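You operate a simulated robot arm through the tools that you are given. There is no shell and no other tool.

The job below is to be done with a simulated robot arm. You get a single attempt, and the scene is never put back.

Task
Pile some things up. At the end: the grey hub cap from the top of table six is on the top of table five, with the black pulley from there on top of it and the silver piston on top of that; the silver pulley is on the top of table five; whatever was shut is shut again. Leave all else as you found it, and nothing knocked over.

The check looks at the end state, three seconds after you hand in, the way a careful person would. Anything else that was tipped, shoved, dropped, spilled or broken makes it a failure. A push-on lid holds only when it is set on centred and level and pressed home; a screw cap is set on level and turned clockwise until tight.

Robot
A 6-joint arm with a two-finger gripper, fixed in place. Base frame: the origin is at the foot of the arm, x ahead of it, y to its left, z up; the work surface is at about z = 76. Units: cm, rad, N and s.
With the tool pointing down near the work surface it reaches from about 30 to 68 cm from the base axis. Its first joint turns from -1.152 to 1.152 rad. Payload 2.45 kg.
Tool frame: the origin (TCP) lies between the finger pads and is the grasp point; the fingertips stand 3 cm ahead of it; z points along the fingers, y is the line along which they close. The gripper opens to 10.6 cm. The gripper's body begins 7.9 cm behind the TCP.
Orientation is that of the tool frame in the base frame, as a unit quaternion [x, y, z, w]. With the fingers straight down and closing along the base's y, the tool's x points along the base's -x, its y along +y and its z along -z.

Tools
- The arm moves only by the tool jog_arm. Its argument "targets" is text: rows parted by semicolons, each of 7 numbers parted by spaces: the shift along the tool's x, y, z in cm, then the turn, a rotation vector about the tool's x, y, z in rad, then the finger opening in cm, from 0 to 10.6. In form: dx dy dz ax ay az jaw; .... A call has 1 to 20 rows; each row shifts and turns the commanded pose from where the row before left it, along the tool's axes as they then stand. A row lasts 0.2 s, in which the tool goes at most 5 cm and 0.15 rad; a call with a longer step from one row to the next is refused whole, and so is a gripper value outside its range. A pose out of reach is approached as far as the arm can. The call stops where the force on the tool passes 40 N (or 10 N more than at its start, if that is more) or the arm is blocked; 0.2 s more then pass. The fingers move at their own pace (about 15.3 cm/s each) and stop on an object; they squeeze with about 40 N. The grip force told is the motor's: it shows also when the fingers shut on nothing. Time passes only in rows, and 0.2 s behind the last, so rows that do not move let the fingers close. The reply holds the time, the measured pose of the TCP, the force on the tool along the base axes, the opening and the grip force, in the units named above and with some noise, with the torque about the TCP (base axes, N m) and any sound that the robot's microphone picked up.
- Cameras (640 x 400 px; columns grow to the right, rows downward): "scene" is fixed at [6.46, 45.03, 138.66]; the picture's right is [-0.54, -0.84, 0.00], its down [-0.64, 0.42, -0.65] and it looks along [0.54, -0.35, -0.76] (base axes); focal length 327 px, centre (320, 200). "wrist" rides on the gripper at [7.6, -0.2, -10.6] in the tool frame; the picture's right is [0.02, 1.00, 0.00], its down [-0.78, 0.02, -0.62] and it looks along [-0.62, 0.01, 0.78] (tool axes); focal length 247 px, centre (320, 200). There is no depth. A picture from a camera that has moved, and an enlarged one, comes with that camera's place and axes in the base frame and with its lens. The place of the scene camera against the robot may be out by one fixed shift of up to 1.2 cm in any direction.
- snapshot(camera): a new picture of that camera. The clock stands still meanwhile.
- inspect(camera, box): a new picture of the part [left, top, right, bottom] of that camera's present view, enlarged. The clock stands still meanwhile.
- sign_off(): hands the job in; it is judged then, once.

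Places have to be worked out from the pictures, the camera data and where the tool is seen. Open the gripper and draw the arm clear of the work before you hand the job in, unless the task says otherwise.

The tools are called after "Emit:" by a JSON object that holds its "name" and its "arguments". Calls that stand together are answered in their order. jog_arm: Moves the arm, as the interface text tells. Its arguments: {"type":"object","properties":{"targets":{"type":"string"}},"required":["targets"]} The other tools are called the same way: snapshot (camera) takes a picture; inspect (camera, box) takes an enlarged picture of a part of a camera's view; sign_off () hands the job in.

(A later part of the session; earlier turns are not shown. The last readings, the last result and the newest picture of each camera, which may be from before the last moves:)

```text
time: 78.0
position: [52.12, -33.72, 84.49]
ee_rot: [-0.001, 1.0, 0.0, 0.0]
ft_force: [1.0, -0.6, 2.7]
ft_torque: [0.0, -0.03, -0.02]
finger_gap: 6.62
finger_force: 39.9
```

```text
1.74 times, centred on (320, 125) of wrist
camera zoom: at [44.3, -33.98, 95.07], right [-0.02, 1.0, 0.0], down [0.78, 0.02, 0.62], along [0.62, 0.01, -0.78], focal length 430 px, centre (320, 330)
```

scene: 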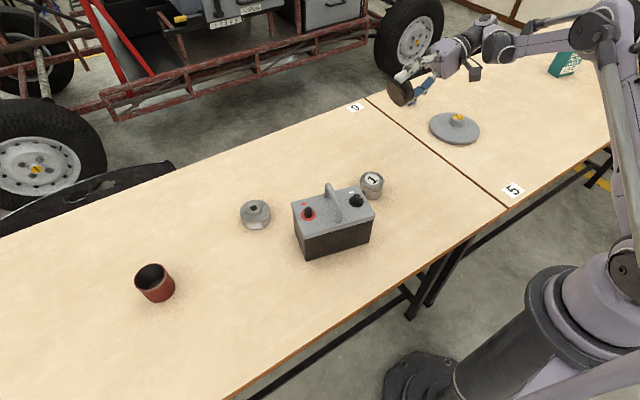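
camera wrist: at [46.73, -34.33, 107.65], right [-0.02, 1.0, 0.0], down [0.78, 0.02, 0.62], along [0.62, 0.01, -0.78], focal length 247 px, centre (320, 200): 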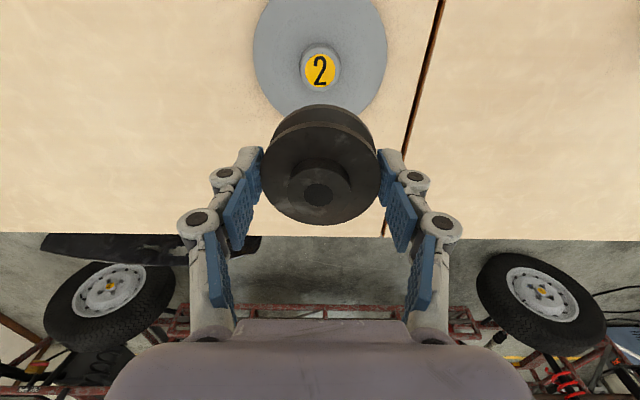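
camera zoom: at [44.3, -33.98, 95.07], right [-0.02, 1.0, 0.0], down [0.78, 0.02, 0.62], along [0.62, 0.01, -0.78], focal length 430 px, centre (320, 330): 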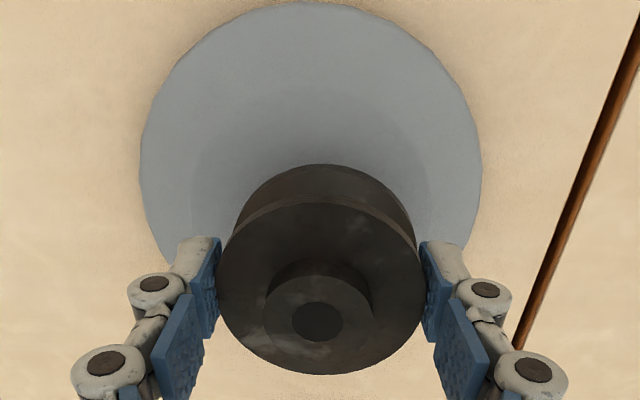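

Contact at z≈84.5. I'll open only slightly (to 7.4 cm) as a guard and look at how it settles.

Emit:
{"name": "jog_arm", "arguments": {"targets": "0 0 0 0 0 0 6.9; 0 0 0 0 0 0 7.2; 0 0 0 0 0 0 7.6; 0 0 0 0 0 0 7.6; 0 0 0 0 0 0 7.6"}}

Emit:
{"name": "inspect", "arguments": {"camera": "wrist", "box": [210, 10, 430, 240]}}

Emit:
{"name": "inspect", "arguments": {"camera": "scene", "box": [435, 80, 505, 135]}}

```text
time: 79.2
position: [52.07, -33.76, 84.33]
ee_rot: [0.0, 1.0, 0.001, 0.0]
ft_force: [-0.4, -0.2, 0.7]
ft_torque: [0.03, -0.01, 0.01]
finger_gap: 7.59
finger_force: 0.1
```

```text
1.74 times, centred on (320, 125) of wrist
camera zoom: at [44.29, -33.99, 95.04], right [-0.02, 1.0, 0.0], down [0.78, 0.02, 0.62], along [0.62, 0.01, -0.78], focal length 430 px, centre (320, 330)
```

zoom: 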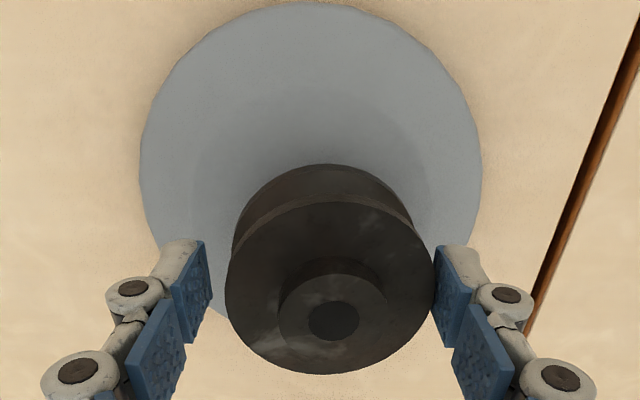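

```text
7.27 times, centred on (470, 108) of scene
camera zoom: at [6.46, 45.03, 138.66], right [-0.54, -0.84, 0.0], down [-0.64, 0.42, -0.65], along [0.54, -0.35, -0.76], focal length 2380 px, centre (-771, 873)
```

zoom: 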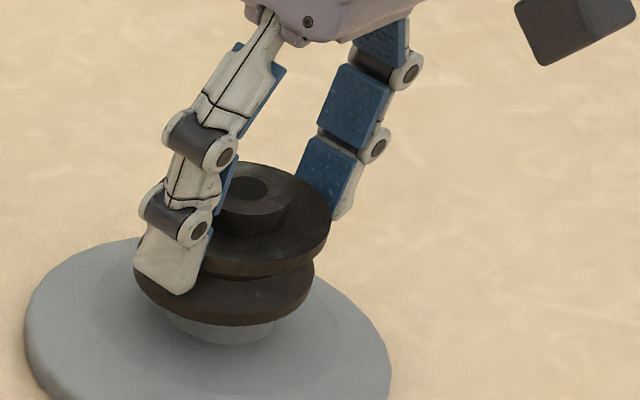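

It leans toward +y about 0.08 rad and may be touching the right pad. I'll open a bit more to see whether the lean grows or stays.

Emit:
{"name": "jog_arm", "arguments": {"targets": "0 0 0 0 0 0 8.2; 0 0 0 0 0 0 8.6; 0 0 0 0 0 0 8.6; 0 0 0 0 0 0 8.6"}}

Emit:
{"name": "inspect", "arguments": {"camera": "wrist", "box": [210, 10, 430, 240]}}

```text
time: 80.2
position: [51.98, -33.59, 84.32]
ee_rot: [0.001, 1.0, 0.0, 0.001]
ft_force: [-0.2, -0.3, -0.9]
ft_torque: [0.01, -0.01, -0.03]
finger_gap: 8.58
finger_force: 0.0
```

```text
1.74 times, centred on (320, 125) of wrist
camera zoom: at [44.29, -33.99, 95.04], right [-0.02, 1.0, 0.0], down [0.78, 0.02, 0.62], along [0.62, 0.01, -0.78], focal length 430 px, centre (320, 330)
```

zoom: 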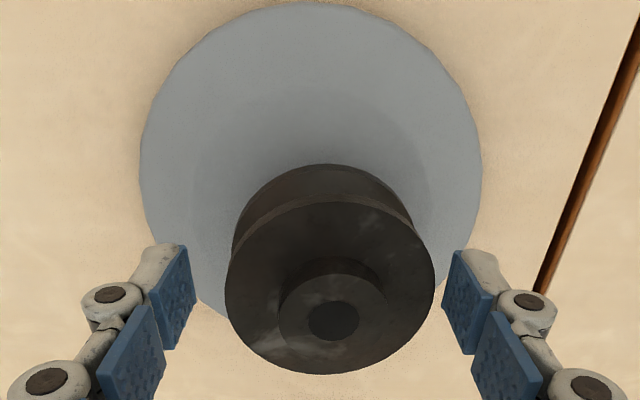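

The lean stays the same (~0.08 rad) at this larger offset, so it's resting on a fixed shallow slope of the crown, well inside its support. I'll open fully, rise, and take a side view to confirm.

Emit:
{"name": "jog_arm", "arguments": {"targets": "0 0 0 0 0 0 10.6; 0 0 -2.5 0 0 0 10.6; 0 0 -2.5 0 0 0 10.6; 0 0 -2.5 0 0 0 10.6; 0 0 0 0 0 0 10.6"}}

Emit:
{"name": "inspect", "arguments": {"camera": "wrist", "box": [210, 0, 430, 160]}}

Emit:
{"name": "jog_arm", "arguments": {"targets": "3.5 0 0 0 0 0 10.6; 3.5 0 0 0 0 0 10.6; 3.5 0 0 0 0 0 10.6; 3.5 0 0 0 0 0 10.6; 0 0 0 0 -0.15 0 10.6; 0 0 0 0 -0.15 0 10.6; 0 0 0 0 -0.15 0 10.6; 0 0 0 0 -0.15 0 10.6; 0 0 0 0 -0.15 0 10.6; 0 0 0 0 -0.15 0 10.6; 2.2 0 1.74 0 0 0 10.6; 2.2 0 1.74 0 0 0 10.6; 2.2 0 1.74 0 0 0 10.6; 0 0 0 0 0 0 10.6"}}

Emit:
{"name": "inspect", "arguments": {"camera": "wrist", "box": [270, 130, 370, 200]}}

Emit:
{"name": "inspect", "arguments": {"camera": "scene", "box": [435, 80, 505, 135]}}

```text
time: 81.4
position: [52.11, -33.76, 91.97]
ee_rot: [0.0, 1.0, 0.0, 0.0]
ft_force: [-0.3, 0.1, 0.2]
ft_torque: [-0.01, -0.02, 0.0]
finger_gap: 10.61
finger_force: 0.0
```

```text
2.50 times, centred on (320, 80) of wrist
camera zoom: at [44.28, -34.08, 102.63], right [-0.02, 1.0, 0.0], down [0.78, 0.02, 0.62], along [0.62, 0.01, -0.78], focal length 617 px, centre (320, 500)
```

zoom: 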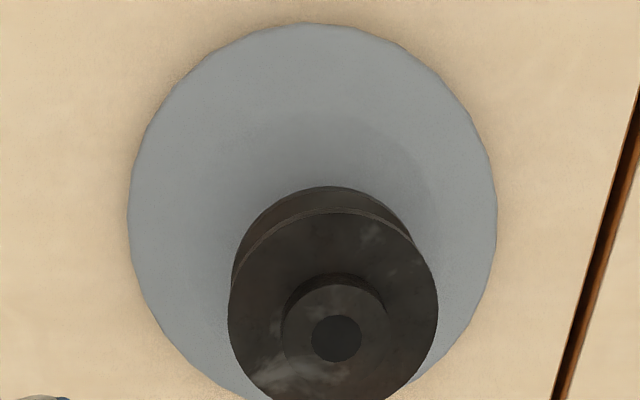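

```text
time: 84.4
position: [37.94, -33.77, 83.54]
ee_rot: [0.0, 0.9, 0.001, 0.436]
ft_force: [0.2, 0.4, -0.5]
ft_torque: [-0.02, 0.01, -0.02]
finger_gap: 10.59
finger_force: 0.1
```

```text
5.71 times, centred on (320, 165) of wrist
camera zoom: at [24.78, -34.02, 84.18], right [-0.01, 1.0, -0.02], down [0.0, 0.02, 1.0], along [1.0, 0.01, 0.0], focal length 1411 px, centre (320, 400)
```

zoom: 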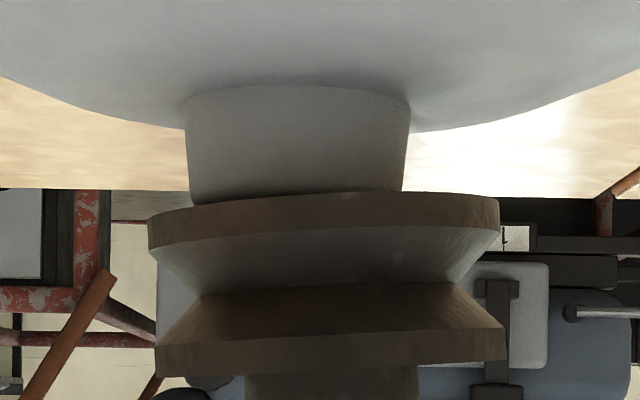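

```text
7.27 times, centred on (470, 108) of scene
camera zoom: at [6.46, 45.03, 138.66], right [-0.54, -0.84, 0.0], down [-0.64, 0.42, -0.65], along [0.54, -0.35, -0.76], focal length 2380 px, centre (-771, 873)
```

zoom: 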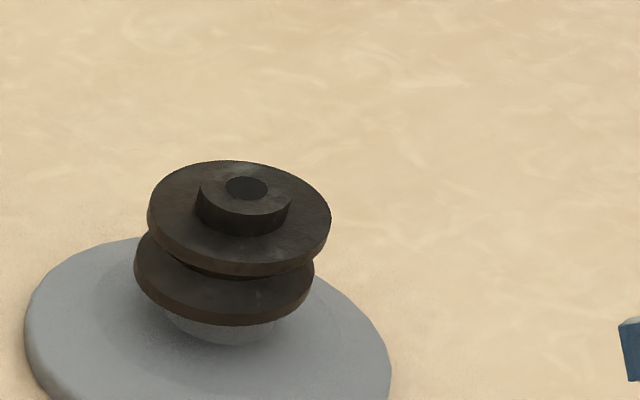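

The pulley rests stably on the +y side of the crown, its support centre about 0.5 cm off the boss axis. I'll return upright and go to the piston.

Emit:
{"name": "jog_arm", "arguments": {"targets": "-2.2 0 -1.74 0 0 0 10.6; -2.2 0 -1.74 0 0 0 10.6; -2.2 0 -1.74 0 0 0 10.6; 0 0 0 0 0.15 0 10.6; 0 0 0 0 0.15 0 10.6; 0 0 0 0 0.15 0 10.6; 0 0 0 0 0.15 0 10.6; 0 0 0 0 0.15 0 10.6; 0 0 0 0 0.15 0 10.6; 0 0 -2 0 0 0 10.6; 0 0 0 0 0 0 10.6"}}

Emit:
{"name": "jog_arm", "arguments": {"targets": "-0.7 4 0 0 0 0 10.6; -0.7 4 0 0 0 0 10.6; -0.7 4 0 0 0 0 10.6; -0.7 4 0 0 0 0 10.6; -0.7 4 0 0 0 0 10.6; -0.7 4 0 0 0 0 10.6; -0.7 4 0 0 0 0 10.6; 0 4 0 0 0 0 10.6; 0 4 0 0 0 0 10.6; 0 0 0 0 0 0 10.6; 0 0 0 0 0 0 10.6"}}

Emit:
{"name": "snapshot", "arguments": {"camera": "wrist"}}

Emit:
{"name": "snapshot", "arguments": {"camera": "scene"}}

```text
time: 86.8
position: [37.87, -33.76, 93.86]
ee_rot: [0.0, 1.0, 0.001, -0.001]
ft_force: [0.1, 0.7, 0.2]
ft_torque: [0.0, -0.01, 0.0]
finger_gap: 10.63
finger_force: 0.0
```

```text
time: 89.2
position: [43.07, 2.39, 93.96]
ee_rot: [-0.001, 1.0, 0.0, 0.001]
ft_force: [0.1, 0.2, 0.3]
ft_torque: [0.02, -0.03, 0.01]
finger_gap: 10.61
finger_force: 0.1
```

```text
taken
camera wrist: at [35.29, 2.06, 104.48], right [-0.02, 1.0, 0.0], down [0.78, 0.02, 0.62], along [0.62, 0.01, -0.78], focal length 247 px, centre (320, 200)
```

wrist: 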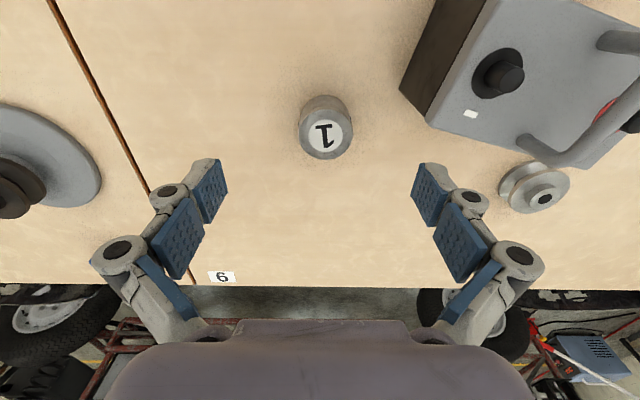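

```text
taken
```

scene: 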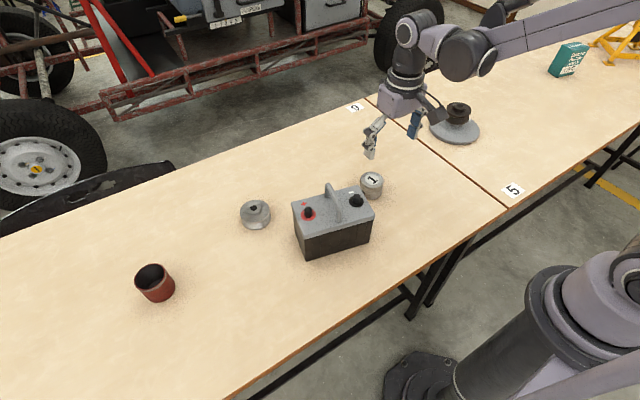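

The piston's top is near [45.5,2.7] at z≈81–82. I'll come over it at z≈90 for a closer fix.

Emit:
{"name": "jog_arm", "arguments": {"targets": "-1.2 0.15 0 0 0 0 10.6; -1.2 0.15 2 0 0 0 10.6; 0 0 2 0 0 0 10.6; 0 0 0 0 0 0 10.6; 0 0 0 0 0 0 10.6"}}

Emit:
{"name": "snapshot", "arguments": {"camera": "wrist"}}

Emit:
{"name": "inspect", "arguments": {"camera": "wrist", "box": [260, 40, 390, 140]}}

Emit:
{"name": "inspect", "arguments": {"camera": "scene", "box": [345, 120, 435, 205]}}

```text
time: 90.4
position: [45.28, 2.55, 89.97]
ee_rot: [0.0, 1.0, 0.0, 0.0]
ft_force: [0.6, -0.2, 0.0]
ft_torque: [0.0, 0.01, -0.04]
finger_gap: 10.61
finger_force: 0.0
```

```text
taken
camera wrist: at [37.56, 2.3, 100.56], right [-0.02, 1.0, 0.0], down [0.78, 0.02, 0.62], along [0.62, 0.01, -0.78], focal length 247 px, centre (320, 200)
```

wrist: 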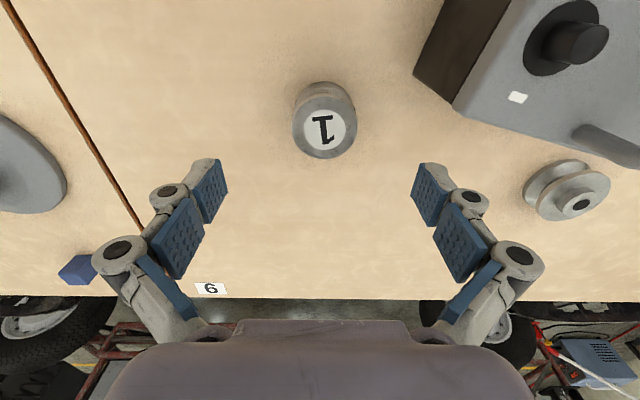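

```text
4.00 times, centred on (325, 90) of wrist
camera zoom: at [37.56, 2.3, 100.56], right [-0.02, 1.0, 0.0], down [0.78, 0.02, 0.62], along [0.62, 0.01, -0.78], focal length 988 px, centre (300, 640)
```

zoom: 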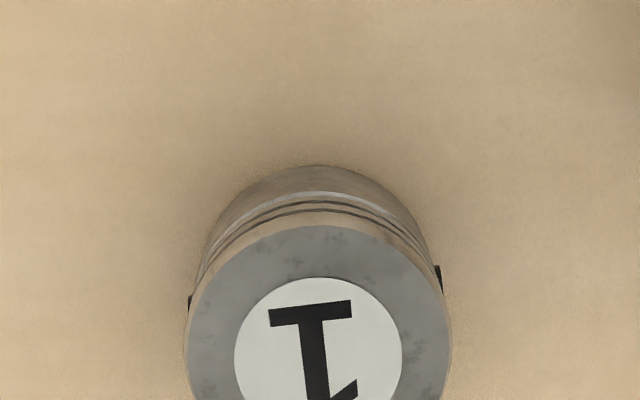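

```text
4.71 times, centred on (390, 162) of scene
camera zoom: at [6.46, 45.03, 138.66], right [-0.54, -0.84, 0.0], down [-0.64, 0.42, -0.65], along [0.54, -0.35, -0.76], focal length 1540 px, centre (-9, 376)
```

zoom: 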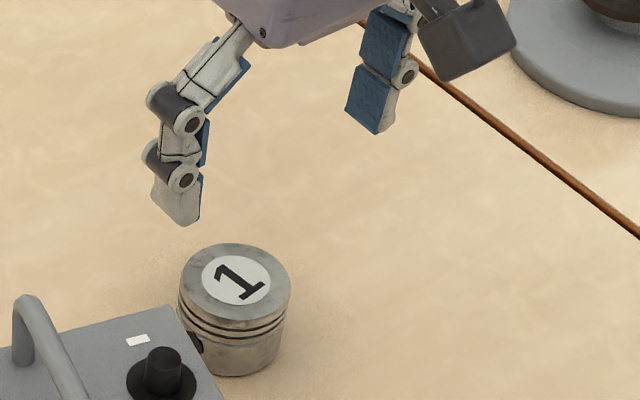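

The piston (≈5.8 cm across, top z≈80, centre ≈[46.1,2.9]) has pin ends on its ±y sides. I'll yaw the tool −90° so the fingers close along x on the clean skirt.

Emit:
{"name": "jog_arm", "arguments": {"targets": "0 0 0 0 0 -0.15 10.6; 0 0 0 0 0 -0.15 10.6; 0 0 0 0 0 -0.15 10.6; 0 0 0 0 0 -0.15 10.6; 0 0 0 0 0 -0.15 10.6; 0 0 0 0 0 -0.15 10.6; 0 0 0 0 0 -0.15 10.6; 0 0 0 0 0 -0.15 10.6; 0 0 0 0 0 -0.15 10.6; 0 0 0 0 0 -0.15 10.6; 0 0 0 0 0 -0.0708 10.6; 0 0 0 0 0 0 10.6; 0 0 0 0 0 0 10.6"}}

Emit:
{"name": "snapshot", "arguments": {"camera": "wrist"}}

```text
time: 93.2
position: [45.29, 2.61, 89.88]
ee_rot: [-0.707, 0.707, 0.0, 0.0]
ft_force: [1.1, -0.4, 1.2]
ft_torque: [0.01, 0.02, 0.0]
finger_gap: 10.6
finger_force: 0.1
```

```text
taken
camera wrist: at [45.37, -5.17, 100.58], right [-1.0, -0.02, 0.0], down [-0.02, 0.78, 0.62], along [-0.01, 0.62, -0.78], focal length 247 px, centre (320, 200)
```

wrist: 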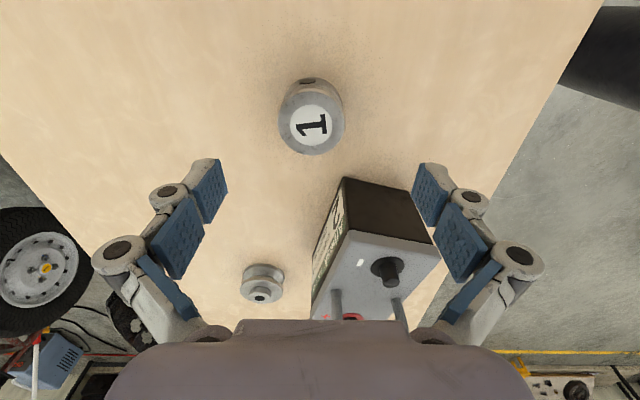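

The second direction confirms the piston at about [45.95,2.96] with its top at z≈80.2. I'll centre over it and descend to z≈83 to check before closing.

Emit:
{"name": "jog_arm", "arguments": {"targets": "-0.46 -0.75 0 0 0 0 10.6; 0 0 2.5 0 0 0 10.6; 0 0 2.5 0 0 0 10.6; 0 0 2 0 0 0 10.6; 0 0 0 0 0 0 10.6; 0 0 0 0 0 0 10.6"}}

Emit:
{"name": "snapshot", "arguments": {"camera": "wrist"}}

Emit:
{"name": "inspect", "arguments": {"camera": "scene", "box": [330, 110, 440, 205]}}

```text
time: 94.6
position: [46.06, 3.15, 83.09]
ee_rot: [0.707, -0.707, 0.0, -0.001]
ft_force: [0.1, 0.9, -0.3]
ft_torque: [0.01, -0.05, 0.0]
finger_gap: 10.6
finger_force: 0.1
```

```text
taken
camera wrist: at [46.19, -4.67, 93.57], right [-1.0, -0.02, 0.0], down [-0.02, 0.78, 0.62], along [-0.01, 0.62, -0.78], focal length 247 px, centre (320, 200)
```

wrist: 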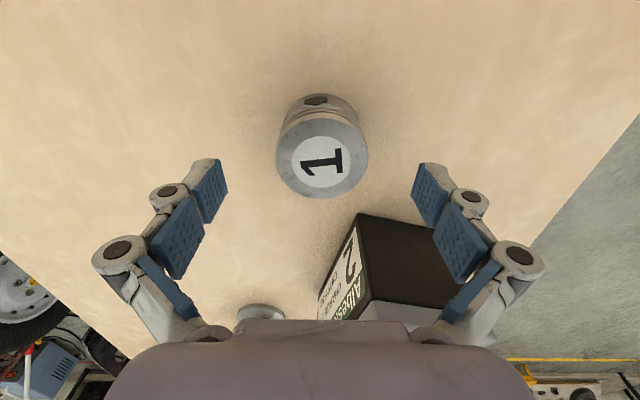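

```text
4.21 times, centred on (385, 158) of scene
camera zoom: at [6.46, 45.03, 138.66], right [-0.54, -0.84, 0.0], down [-0.64, 0.42, -0.65], along [0.54, -0.35, -0.76], focal length 1378 px, centre (46, 379)
```

zoom: 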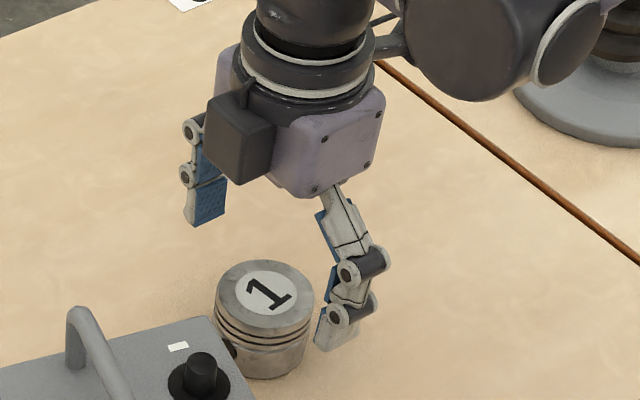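

The piston is centred between the fingers (offset under 1 mm). I'll descend to z≈80.4 and close on it.

Emit:
{"name": "jog_arm", "arguments": {"targets": "0 0 1.3 0 0 0 10.6; 0 0 1.3 0 0 0 10.6; 0 0 0 0 0 0 10.6; 0 0 0 0 0 0 7.5; 0 0 0 0 0 0 4; 0 0 0 0 0 0 4; 0 0 0 0 0 0 4"}}

Emit:
{"name": "snapshot", "arguments": {"camera": "wrist"}}

Emit:
{"name": "inspect", "arguments": {"camera": "scene", "box": [330, 110, 440, 205]}}

```text
time: 96.2
position: [46.09, 3.14, 80.26]
ee_rot: [-0.707, 0.707, 0.0, 0.0]
ft_force: [0.4, 0.0, -0.3]
ft_torque: [-0.04, 0.03, -0.03]
finger_gap: 5.59
finger_force: 39.9
```

```text
taken
camera wrist: at [46.14, -4.69, 90.95], right [-1.0, -0.02, 0.0], down [-0.02, 0.78, 0.62], along [-0.01, 0.62, -0.78], focal length 247 px, centre (320, 200)
```

wrist: 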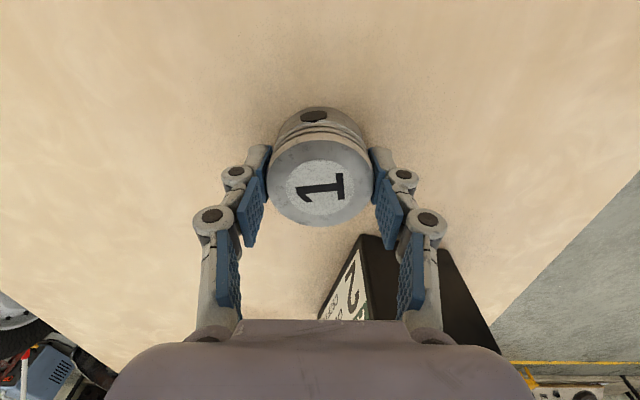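

```text
4.21 times, centred on (385, 158) of scene
camera zoom: at [6.46, 45.03, 138.66], right [-0.54, -0.84, 0.0], down [-0.64, 0.42, -0.65], along [0.54, -0.35, -0.76], focal length 1378 px, centre (46, 379)
```

zoom: 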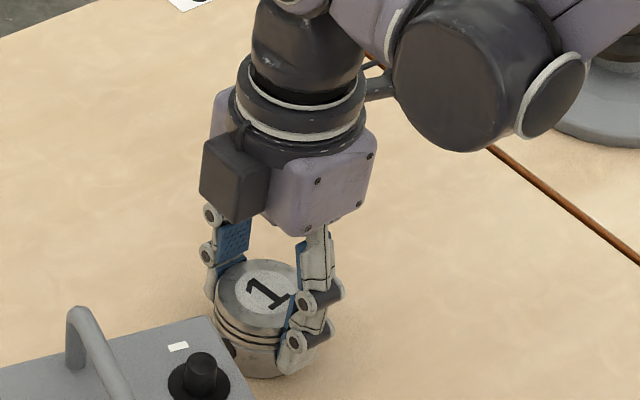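

The piston is gripped (5.6 cm). I'll lift and check the hold and weight.

Emit:
{"name": "jog_arm", "arguments": {"targets": "0 0 -0.5 0 0 0 4; 0 0 -1.5 0 0 0 4; 0 0 -2.5 0 0 0 4; 0 0 -3 0 0 0 4; 0 0 -4 0 0 0 4; 0 0 -4 0 0 0 4; 0 0 0 0 0 0 4; 0 0 0 0 0 0 4"}}

Emit:
{"name": "snapshot", "arguments": {"camera": "wrist"}}

Emit:
{"name": "inspect", "arguments": {"camera": "scene", "box": [330, 70, 460, 170]}}

```text
time: 98.0
position: [46.0, 3.05, 95.88]
ee_rot: [0.707, -0.707, 0.0, 0.0]
ft_force: [-1.1, 0.0, -1.3]
ft_torque: [0.01, -0.01, 0.01]
finger_gap: 5.62
finger_force: 40.0
```

```text
taken
camera wrist: at [46.1, -4.73, 106.53], right [-1.0, -0.02, 0.0], down [-0.02, 0.78, 0.62], along [-0.01, 0.62, -0.78], focal length 247 px, centre (320, 200)
```

wrist: 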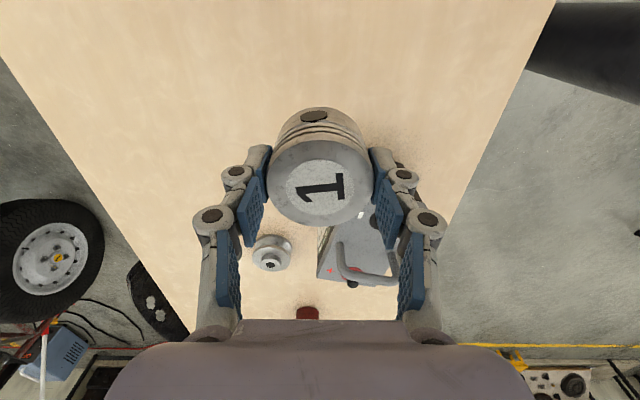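

```text
4.00 times, centred on (395, 120) of scene
camera zoom: at [6.46, 45.03, 138.66], right [-0.54, -0.84, 0.0], down [-0.64, 0.42, -0.65], along [0.54, -0.35, -0.76], focal length 1309 px, centre (20, 520)
```

zoom: 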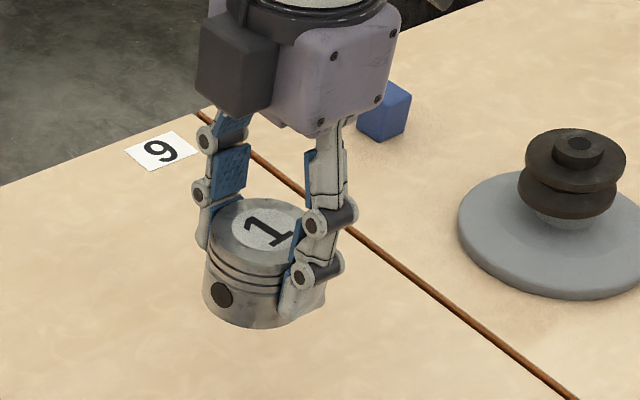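

Held well and light (~1.5 N). The stack is undisturbed, so I'll carry the piston over it, staying at z≈96.

Emit:
{"name": "jog_arm", "arguments": {"targets": "4.05 -0.69 0 0 0 0 4; 4.05 -0.69 0 0 0 0 4; 4.05 -0.69 0 0 0 0 4; 4.05 -0.69 0 0 0 0 4; 4.05 -0.69 0 0 0 0 4; 4.05 -0.69 0 0 0 0 4; 4.05 -0.69 0 0 0 0 4; 4.05 -0.69 0 0 0 0 4; 4.05 -0.69 0 0 0 0 4; 0 0 0 0 0 0 4; 0 0 0 0 0 0 4"}}

Emit:
{"name": "snapshot", "arguments": {"camera": "wrist"}}

Emit:
{"name": "inspect", "arguments": {"camera": "scene", "box": [415, 50, 525, 145]}}

```text
time: 100.4
position: [52.09, -33.25, 95.83]
ee_rot: [-0.707, 0.708, 0.0, 0.001]
ft_force: [-0.5, -0.4, -1.9]
ft_torque: [-0.05, -0.02, 0.0]
finger_gap: 5.6
finger_force: 40.3
```

```text
taken
camera wrist: at [52.22, -41.02, 106.5], right [-1.0, -0.02, 0.0], down [-0.02, 0.78, 0.62], along [-0.01, 0.62, -0.78], focal length 247 px, centre (320, 200)
```

wrist: 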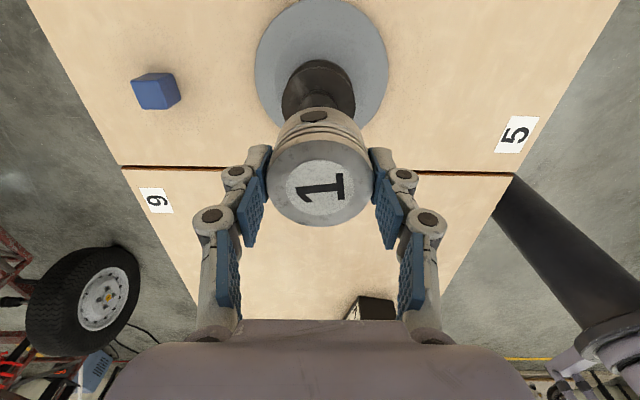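

```text
4.21 times, centred on (470, 98) of scene
camera zoom: at [6.46, 45.02, 138.66], right [-0.54, -0.84, 0.0], down [-0.64, 0.42, -0.65], along [0.54, -0.35, -0.76], focal length 1378 px, centre (-312, 632)
```

zoom: 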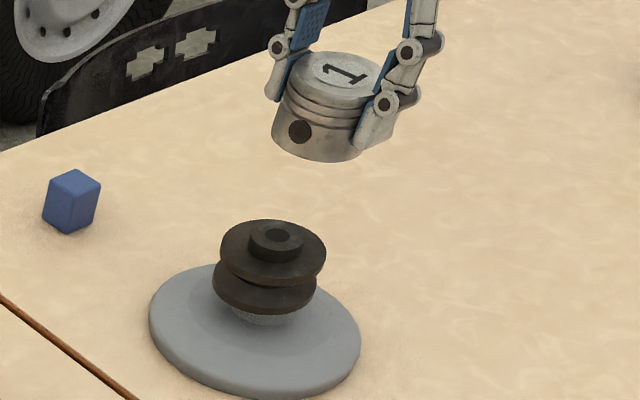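

To get an independent fix on the pulley's hub, I'll shift +4 cm in y so it shows clear of the piston in the wrist view.

Emit:
{"name": "jog_arm", "arguments": {"targets": "-4 0 0 0 0 0 4; 0 0 0 0 0 0 4; 0 0 0 0 0 0 4"}}

Emit:
{"name": "inspect", "arguments": {"camera": "wrist", "box": [250, 0, 390, 110]}}

Emit:
{"name": "inspect", "arguments": {"camera": "wrist", "box": [250, 90, 390, 240]}}

```text
time: 101.2
position: [52.13, -29.3, 95.85]
ee_rot: [0.707, -0.707, 0.0, 0.0]
ft_force: [0.2, -0.1, -1.4]
ft_torque: [0.02, 0.04, -0.01]
finger_gap: 5.6
finger_force: 40.1
```

```text
3.64 times, centred on (320, 55) of wrist
camera zoom: at [52.33, -37.04, 106.47], right [-1.0, -0.02, 0.0], down [-0.02, 0.78, 0.62], along [-0.01, 0.62, -0.78], focal length 898 px, centre (320, 727)
```

zoom: 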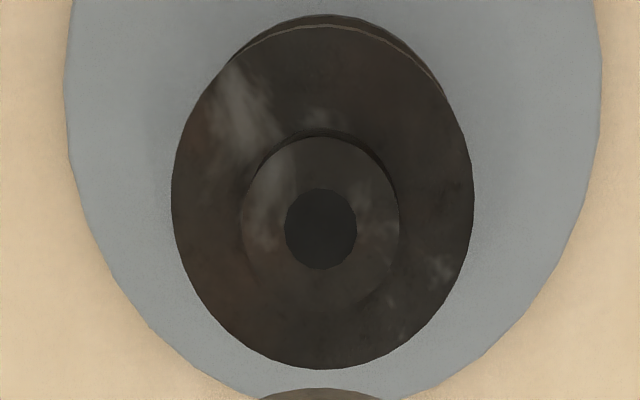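

```text
2.67 times, centred on (320, 165) of wrist
camera zoom: at [52.33, -37.04, 106.47], right [-1.0, -0.02, 0.0], down [-0.02, 0.78, 0.62], along [-0.01, 0.62, -0.78], focal length 659 px, centre (320, 293)
```

zoom: 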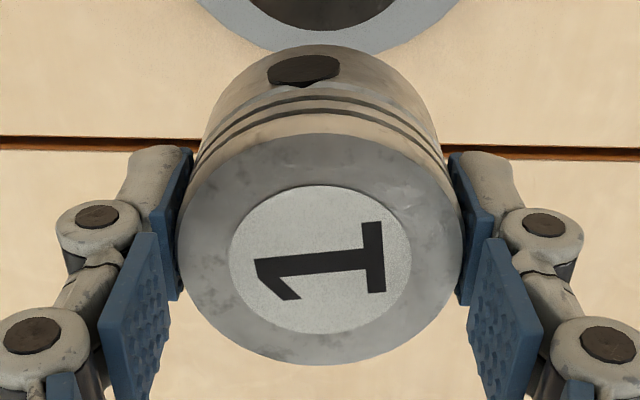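

Hub top measured at [52.17,-33.37], and the piston is centred on the TCP at [52.1,-29.38]. I'll move over the hub and lower to just above the expected contact at z≈88.9.

Emit:
{"name": "jog_arm", "arguments": {"targets": "4.1 -0.05 0 0 0 0 4; 0 0 0 0 0 0 4; 0 0 2 0 0 0 4; 0 0 2 0 0 0 4; 0 0 1.8 0 0 0 4; 0 0 0 0 0 0 4; 0 0 0 0 0 0 4"}}

Emit:
{"name": "snapshot", "arguments": {"camera": "wrist"}}

Emit:
{"name": "inspect", "arguments": {"camera": "scene", "box": [430, 65, 510, 135]}}

```text
time: 102.8
position: [52.33, -33.47, 90.02]
ee_rot: [-0.707, 0.707, 0.001, 0.0]
ft_force: [0.4, -0.7, -2.0]
ft_torque: [0.0, -0.04, 0.0]
finger_gap: 5.59
finger_force: 40.3
```

```text
taken
camera wrist: at [52.43, -41.29, 100.62], right [-1.0, -0.02, 0.0], down [-0.02, 0.78, 0.62], along [-0.01, 0.62, -0.78], focal length 247 px, centre (320, 200)
```

wrist: 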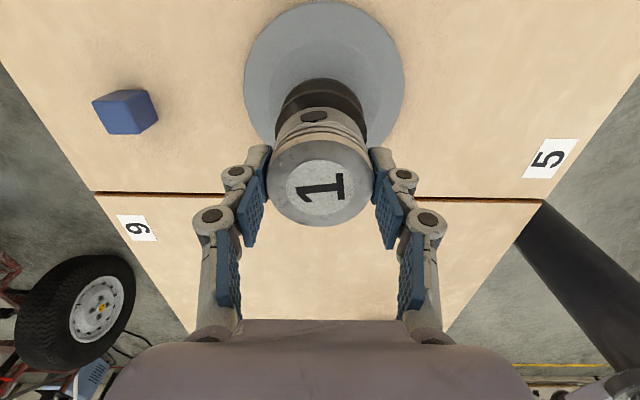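

```text
5.71 times, centred on (470, 100) of scene
camera zoom: at [6.46, 45.03, 138.66], right [-0.54, -0.84, 0.0], down [-0.64, 0.42, -0.65], along [0.54, -0.35, -0.76], focal length 1870 px, centre (-537, 771)
```

zoom: 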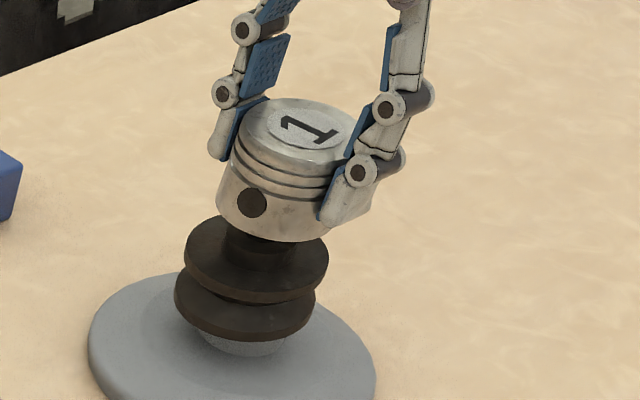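

Aligned: the piston is at [52.2,-33.55], just on the −y side of the hub centre as intended. I'll lower in fine steps, watching for the first sign of contact.

Emit:
{"name": "jog_arm", "arguments": {"targets": "0 0 0.4 0 0 0 4; 0 0 0.2 0 0 0 4; 0 0 0 0 0 0 4; 0 0 0 0 0 0 4"}}

Emit:
{"name": "inspect", "arguments": {"camera": "scene", "box": [440, 75, 500, 120]}}

```text
time: 103.8
position: [52.2, -33.54, 89.41]
ee_rot: [0.707, -0.707, 0.0, 0.0]
ft_force: [1.1, 0.2, -0.4]
ft_torque: [-0.03, 0.01, 0.01]
finger_gap: 5.6
finger_force: 40.1
```

```text
8.89 times, centred on (470, 98) of scene
camera zoom: at [6.46, 45.03, 138.66], right [-0.54, -0.84, 0.0], down [-0.64, 0.42, -0.65], along [0.54, -0.35, -0.76], focal length 2909 px, centre (-1013, 1111)
```

zoom: 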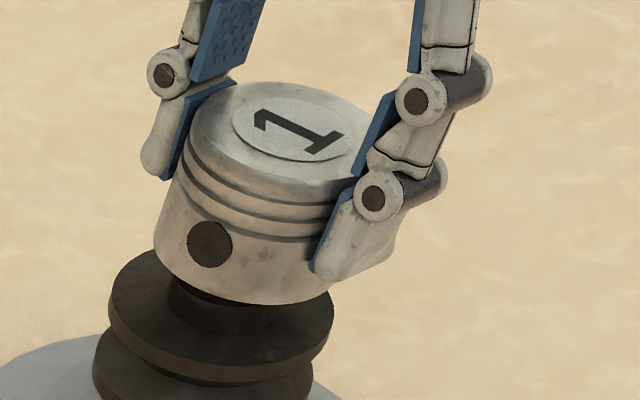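

Emit:
{"name": "jog_arm", "arguments": {"targets": "0 0 0.1 0 0 0 4; 0 0 0 0 0 0 4; 0 0 0 0 0 0 4"}}

Emit:
{"name": "jog_arm", "arguments": {"targets": "0 0 0.1 0 0 0 4; 0 0 0 0 0 0 4; 0 0 0 0 0 0 4"}}

```text
time: 104.6
position: [52.19, -33.49, 89.24]
ee_rot: [0.707, -0.707, 0.0, 0.0]
ft_force: [-0.4, 0.3, -2.3]
ft_torque: [-0.05, 0.05, 0.01]
finger_gap: 5.58
finger_force: 39.7
```

```text
time: 105.4
position: [52.18, -33.47, 89.22]
ee_rot: [0.707, -0.707, 0.001, 0.0]
ft_force: [0.4, 0.2, -1.2]
ft_torque: [0.01, -0.02, 0.0]
finger_gap: 5.6
finger_force: 40.1
```

Emit:
{"name": "jog_arm", "arguments": {"targets": "0 0 0.08 0 0 0 4; 0 0 0 0 0 0 4; 0 0 0 0 0 0 4"}}

Emit:
{"name": "jog_arm", "arguments": {"targets": "0 0 0.06 0 0 0 4; 0 0 0 0 0 0 4; 0 0 0 0 0 0 4"}}

```text
time: 106.2
position: [52.32, -33.52, 89.12]
ee_rot: [-0.707, 0.707, 0.0, 0.001]
ft_force: [-0.4, -0.9, -2.5]
ft_torque: [-0.02, 0.01, -0.01]
finger_gap: 5.6
finger_force: 39.9
```

```text
time: 107.0
position: [52.22, -33.41, 89.05]
ee_rot: [-0.707, 0.707, 0.0, 0.0]
ft_force: [-0.2, -0.6, -0.1]
ft_torque: [0.02, 0.02, 0.01]
finger_gap: 5.58
finger_force: 40.2
```

Emit:
{"name": "jog_arm", "arguments": {"targets": "0 0 0.05 0 0 0 4; 0 0 0 0 0 0 4; 0 0 0 0 0 0 4"}}

Emit:
{"name": "inspect", "arguments": {"camera": "scene", "box": [440, 75, 500, 120]}}

```text
time: 107.8
position: [52.2, -33.53, 89.02]
ee_rot: [-0.707, 0.707, 0.0, 0.0]
ft_force: [-0.1, -0.6, -0.9]
ft_torque: [-0.04, -0.04, 0.01]
finger_gap: 5.63
finger_force: 39.7
```

```text
8.89 times, centred on (470, 98) of scene
camera zoom: at [6.46, 45.03, 138.66], right [-0.54, -0.84, 0.0], down [-0.64, 0.42, -0.65], along [0.54, -0.35, -0.76], focal length 2909 px, centre (-1013, 1111)
```

zoom: 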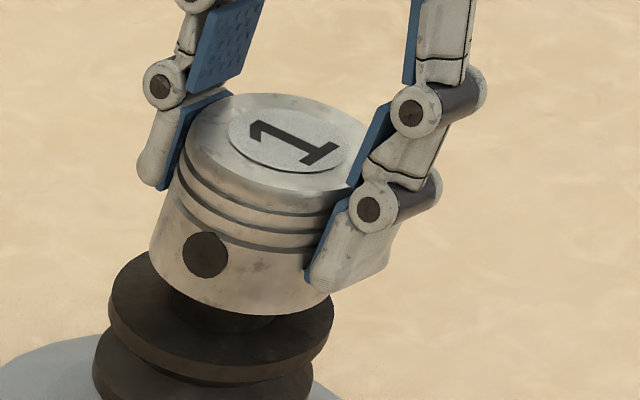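

No clear contact yet. I'll continue in 0.06 cm steps.

Emit:
{"name": "jog_arm", "arguments": {"targets": "0 0 0.06 0 0 0 4; 0 0 0 0 0 0 4; 0 0 0 0 0 0 4"}}

Emit:
{"name": "jog_arm", "arguments": {"targets": "0 0 0.06 0 0 0 4; 0 0 0 0 0 0 4; 0 0 0 0 0 0 4"}}

```text
time: 108.6
position: [52.35, -33.47, 88.94]
ee_rot: [-0.707, 0.707, 0.0, -0.001]
ft_force: [-0.4, 0.5, -0.6]
ft_torque: [-0.04, -0.03, 0.03]
finger_gap: 5.59
finger_force: 40.3
```

```text
time: 109.4
position: [52.26, -33.59, 88.99]
ee_rot: [0.708, -0.707, 0.001, 0.0]
ft_force: [0.6, -1.2, 8.0]
ft_torque: [-0.18, 0.05, 0.0]
finger_gap: 5.62
finger_force: 40.2
```

Contact on the high −y edge of the hub, with 8 N, a bit much for that edge. I'll back off slightly at once and look.

Emit:
{"name": "jog_arm", "arguments": {"targets": "0 0 -0.07 0 0 0 4; 0 0 0 0 0 0 4; 0 0 0 0 0 0 4"}}

Emit:
{"name": "inspect", "arguments": {"camera": "wrist", "box": [230, 20, 420, 240]}}

Emit:
{"name": "inspect", "arguments": {"camera": "scene", "box": [440, 75, 500, 135]}}

```text
time: 110.2
position: [52.32, -33.62, 88.93]
ee_rot: [-0.707, 0.707, -0.001, 0.001]
ft_force: [-0.8, -0.1, -0.4]
ft_torque: [-0.02, 0.02, 0.0]
finger_gap: 5.63
finger_force: 40.0
```

```text
1.82 times, centred on (325, 130) of wrist
camera zoom: at [52.36, -41.24, 99.61], right [-1.0, -0.02, 0.0], down [-0.02, 0.78, 0.62], along [-0.01, 0.62, -0.78], focal length 449 px, centre (311, 327)
```

zoom: 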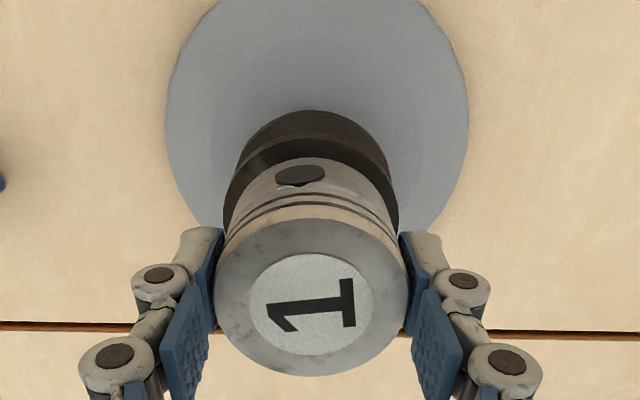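

```text
6.67 times, centred on (470, 105) of scene
camera zoom: at [6.46, 45.03, 138.66], right [-0.54, -0.84, 0.0], down [-0.64, 0.42, -0.65], along [0.54, -0.35, -0.76], focal length 2182 px, centre (-680, 833)
```

zoom: 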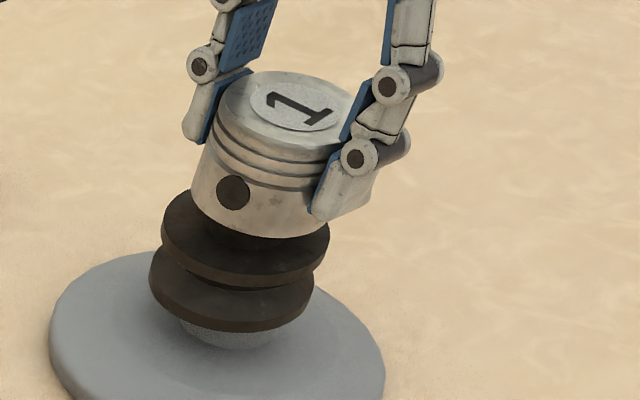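

The piston is just off contact. Since the hub top leans about 0.09 rad toward +y, I'll raise slightly and tilt the tool to match, so the piston seats flat on the hub rather than on its edge.

Emit:
{"name": "jog_arm", "arguments": {"targets": "0 0 -0.5 0 0 0 4; -0.54 0 0 0 0.088 0 4; 0 0 0 0 0 0 4; 0 0 0 0 0 0 4"}}

Emit:
{"name": "inspect", "arguments": {"camera": "wrist", "box": [230, 20, 420, 240]}}

Emit:
{"name": "inspect", "arguments": {"camera": "scene", "box": [440, 75, 500, 135]}}

```text
time: 111.2
position: [52.24, -32.91, 89.55]
ee_rot: [-0.706, 0.707, -0.031, -0.03]
ft_force: [-0.1, -0.3, -1.5]
ft_torque: [0.01, 0.01, 0.03]
finger_gap: 5.6
finger_force: 40.6
```

```text
1.82 times, centred on (325, 130) of wrist
camera zoom: at [52.38, -39.72, 100.75], right [-1.0, -0.02, 0.0], down [-0.02, 0.83, 0.55], along [-0.01, 0.55, -0.83], focal length 449 px, centre (311, 327)
```

zoom: 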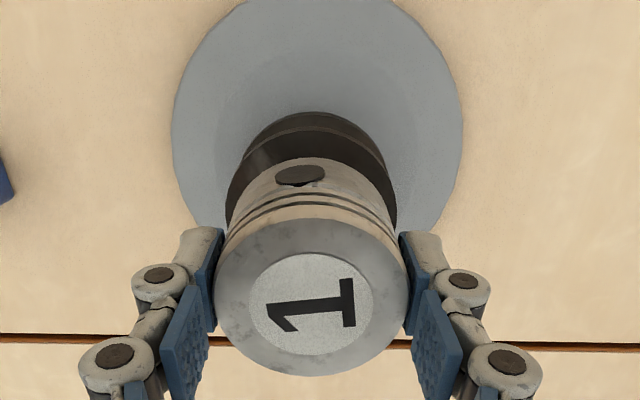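

```text
6.67 times, centred on (470, 105) of scene
camera zoom: at [6.46, 45.03, 138.66], right [-0.54, -0.84, 0.0], down [-0.64, 0.42, -0.65], along [0.54, -0.35, -0.76], focal length 2182 px, centre (-680, 833)
```

zoom: 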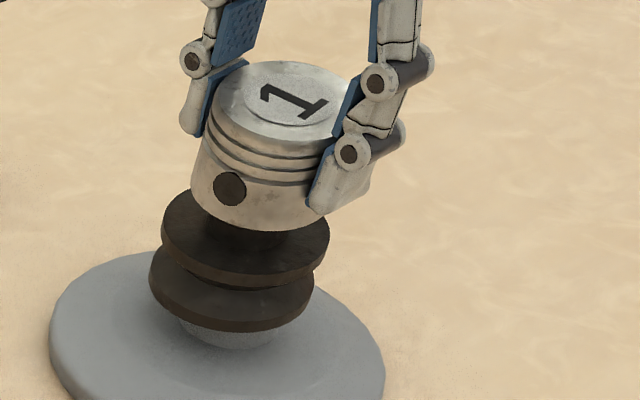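

The tilt now matches the hub top. I'll lower straight down in fine steps until first contact.

Emit:
{"name": "jog_arm", "arguments": {"targets": "-0.03 0 0.35 0 0 0 4; 0 0 0 0 0 0 4; 0 0 0 0 0 0 4"}}

Emit:
{"name": "jog_arm", "arguments": {"targets": "-0.009 0 0.1 0 0 0 4; 0 0 0 0 0 0 4; 0 0 0 0 0 0 4"}}

```text
time: 112.0
position: [52.3, -32.98, 89.3]
ee_rot: [-0.706, 0.706, -0.03, -0.031]
ft_force: [-0.2, 0.4, -1.9]
ft_torque: [-0.01, -0.02, -0.01]
finger_gap: 5.61
finger_force: 40.6
```

```text
time: 112.8
position: [52.19, -32.91, 88.97]
ee_rot: [0.707, -0.706, 0.03, 0.031]
ft_force: [0.4, 0.2, -0.2]
ft_torque: [0.0, -0.01, -0.01]
finger_gap: 5.6
finger_force: 40.0
```

Emit:
{"name": "jog_arm", "arguments": {"targets": "-0.005 0 0.06 0 0 0 4; 0 0 0 0 0 0 4; 0 0 0 0 0 0 4"}}

Emit:
{"name": "jog_arm", "arguments": {"targets": "-0.005 0 0.05 0 0 0 4; 0 0 0 0 0 0 4; 0 0 0 0 0 0 4"}}

```text
time: 113.6
position: [52.33, -33.05, 88.92]
ee_rot: [0.707, -0.706, 0.031, 0.031]
ft_force: [0.3, 0.4, -2.0]
ft_torque: [0.0, 0.01, -0.01]
finger_gap: 5.6
finger_force: 40.3
```

```text
time: 114.4
position: [52.22, -32.97, 88.84]
ee_rot: [-0.706, 0.707, -0.031, -0.031]
ft_force: [-0.2, -0.5, -0.6]
ft_torque: [0.02, 0.03, -0.01]
finger_gap: 5.61
finger_force: 39.9
```

Emit:
{"name": "jog_arm", "arguments": {"targets": "-0.005 0 0.05 0 0 0 4; 0 0 0 0 0 0 4; 0 0 0 0 0 0 4"}}

Emit:
{"name": "jog_arm", "arguments": {"targets": "-0.004 0 0.04 0 0 0 4; 0 0 0 0 0 0 4; 0 0 0 0 0 0 4"}}

```text
time: 115.2
position: [52.2, -33.06, 88.78]
ee_rot: [0.706, -0.706, 0.031, 0.031]
ft_force: [-1.7, 2.5, 4.9]
ft_torque: [0.1, 0.15, -0.02]
finger_gap: 5.59
finger_force: 39.9
```

```text
time: 116.0
position: [52.19, -32.99, 88.9]
ee_rot: [0.706, -0.706, 0.031, 0.031]
ft_force: [-3.2, 0.8, 9.3]
ft_torque: [0.15, 0.19, 0.01]
finger_gap: 5.61
finger_force: 40.1
```

Contact now reads toward the +y side of the hub. I'll back off to a light touch and check that the pulley hasn't moved.

Emit:
{"name": "jog_arm", "arguments": {"targets": "0.006 0 -0.07 0 0 0 4; 0 0 0 0 0 0 4; 0 0 0 0 0 0 4"}}

Emit:
{"name": "inspect", "arguments": {"camera": "scene", "box": [440, 75, 500, 135]}}

Emit:
{"name": "inspect", "arguments": {"camera": "wrist", "box": [230, 20, 420, 240]}}

```text
time: 116.8
position: [52.19, -33.05, 88.94]
ee_rot: [-0.706, 0.707, -0.031, -0.031]
ft_force: [0.2, -0.2, -0.9]
ft_torque: [0.0, -0.01, -0.01]
finger_gap: 5.61
finger_force: 39.9
```

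```text
6.67 times, centred on (470, 105) of scene
camera zoom: at [6.46, 45.03, 138.66], right [-0.54, -0.84, 0.0], down [-0.64, 0.42, -0.65], along [0.54, -0.35, -0.76], focal length 2182 px, centre (-680, 833)
```

zoom: 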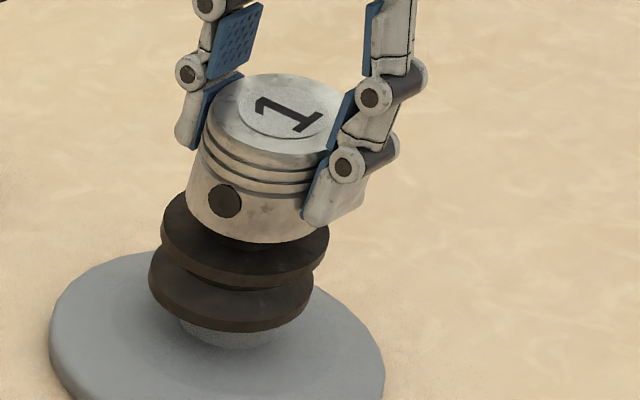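

```text
1.82 times, centred on (325, 130) of wrist
camera zoom: at [52.39, -39.73, 100.15], right [-1.0, -0.02, 0.0], down [-0.02, 0.83, 0.55], along [-0.01, 0.55, -0.83], focal length 449 px, centre (311, 327)
```

zoom: 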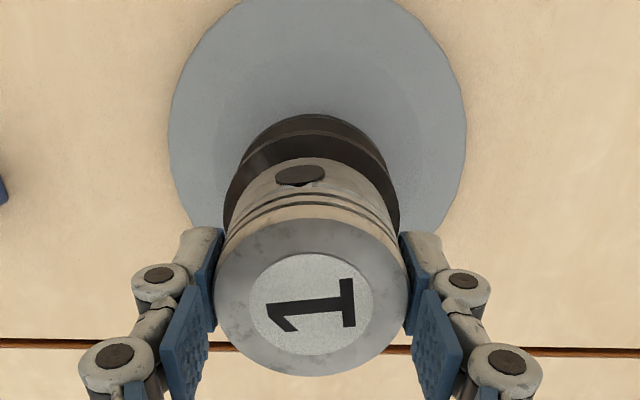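

The pulley hasn't moved. I'll ease the tilt back slightly, come to a light touch, and release the piston.

Emit:
{"name": "jog_arm", "arguments": {"targets": "0.06 0 0 0 -0.018 0 4; 0 0 0.03 0 0 0 4; 0 0 0 0 0 0 4; 0 0 0 0 0 0 4"}}

```text
time: 117.8
position: [52.25, -32.99, 88.82]
ee_rot: [0.707, -0.706, 0.025, 0.025]
ft_force: [-1.2, 0.1, 1.7]
ft_torque: [-0.04, 0.07, 0.01]
finger_gap: 5.62
finger_force: 40.4
```

A light 3 N touch. Releasing gently now.

Emit:
{"name": "jog_arm", "arguments": {"targets": "0 0 0 0 0 0 5.8; 0 0 0 0 0 0 6.2; 0 0 0 0 0 0 6.6; 0 0 0 0 0 0 6.6; 0 0 0 0 0 0 6.6"}}

Emit:
{"name": "inspect", "arguments": {"camera": "scene", "box": [440, 75, 500, 135]}}

Emit:
{"name": "inspect", "arguments": {"camera": "wrist", "box": [230, 20, 420, 240]}}

```text
time: 119.0
position: [52.15, -33.09, 88.82]
ee_rot: [-0.707, 0.707, -0.025, -0.025]
ft_force: [-0.3, 0.6, 0.4]
ft_torque: [0.0, 0.03, 0.02]
finger_gap: 6.62
finger_force: 0.1
```

```text
6.67 times, centred on (470, 105) of scene
camera zoom: at [6.46, 45.03, 138.66], right [-0.54, -0.84, 0.0], down [-0.64, 0.42, -0.65], along [0.54, -0.35, -0.76], focal length 2182 px, centre (-680, 833)
```

zoom: 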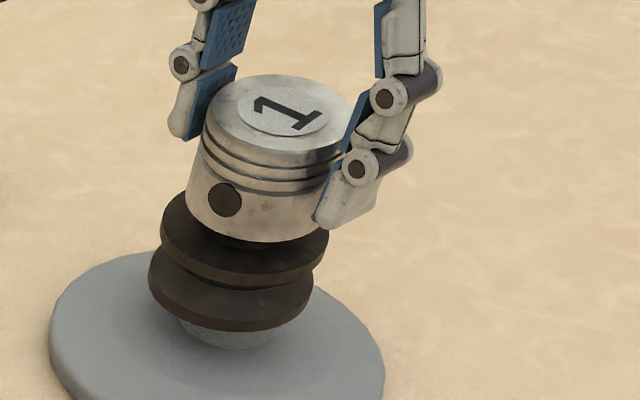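

```text
1.82 times, centred on (325, 130) of wrist
camera zoom: at [52.36, -40.0, 100.01], right [-1.0, -0.02, 0.0], down [-0.02, 0.82, 0.57], along [-0.01, 0.57, -0.82], focal length 449 px, centre (311, 327)
```

zoom: 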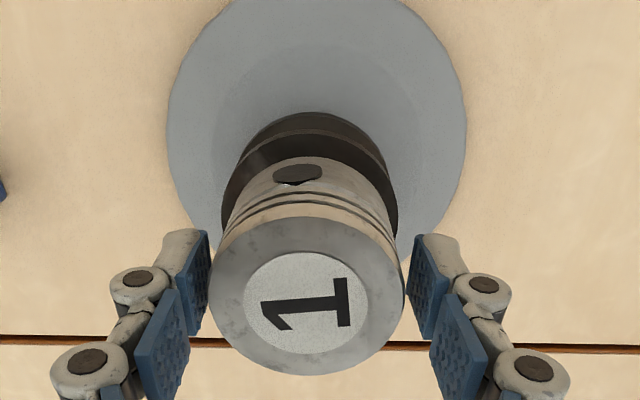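

The piston sits on the hub. It may be leaning very slightly toward the left (+x) pad, so I'll open a bit more and check whether it stays put.

Emit:
{"name": "jog_arm", "arguments": {"targets": "0 0 0 0 0 0 7; 0 0 0 0 0 0 7.4; 0 0 0 0 0 0 7.8; 0 0 0 0 0 0 7.8"}}

Emit:
{"name": "inspect", "arguments": {"camera": "scene", "box": [440, 75, 500, 135]}}

Emit:
{"name": "inspect", "arguments": {"camera": "wrist", "box": [230, 20, 420, 240]}}

```text
time: 120.0
position: [52.24, -33.03, 88.9]
ee_rot: [-0.707, 0.707, -0.025, -0.025]
ft_force: [0.1, 0.5, 0.2]
ft_torque: [0.0, 0.01, -0.01]
finger_gap: 7.81
finger_force: 0.0
```

```text
6.67 times, centred on (470, 105) of scene
camera zoom: at [6.46, 45.03, 138.66], right [-0.54, -0.84, 0.0], down [-0.64, 0.42, -0.65], along [0.54, -0.35, -0.76], focal length 2182 px, centre (-680, 833)
```

zoom: 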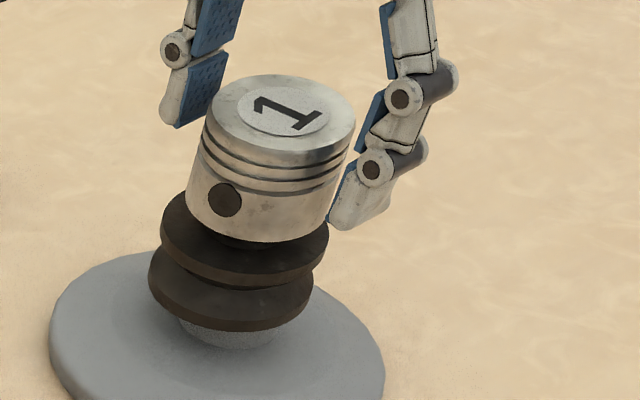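

```text
1.82 times, centred on (325, 130) of wrist
camera zoom: at [52.36, -40.0, 100.01], right [-1.0, -0.02, 0.0], down [-0.02, 0.82, 0.57], along [-0.01, 0.57, -0.82], focal length 449 px, centre (311, 327)
```

zoom: 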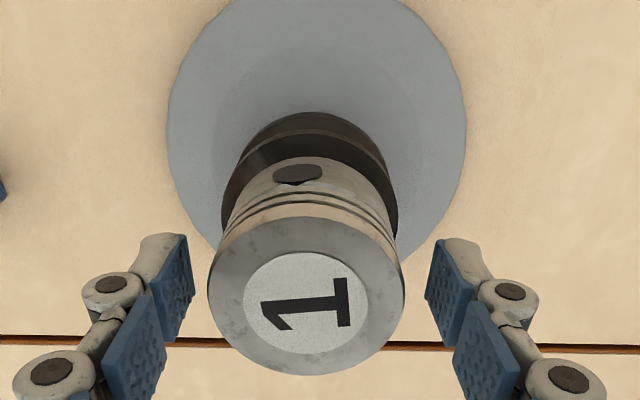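

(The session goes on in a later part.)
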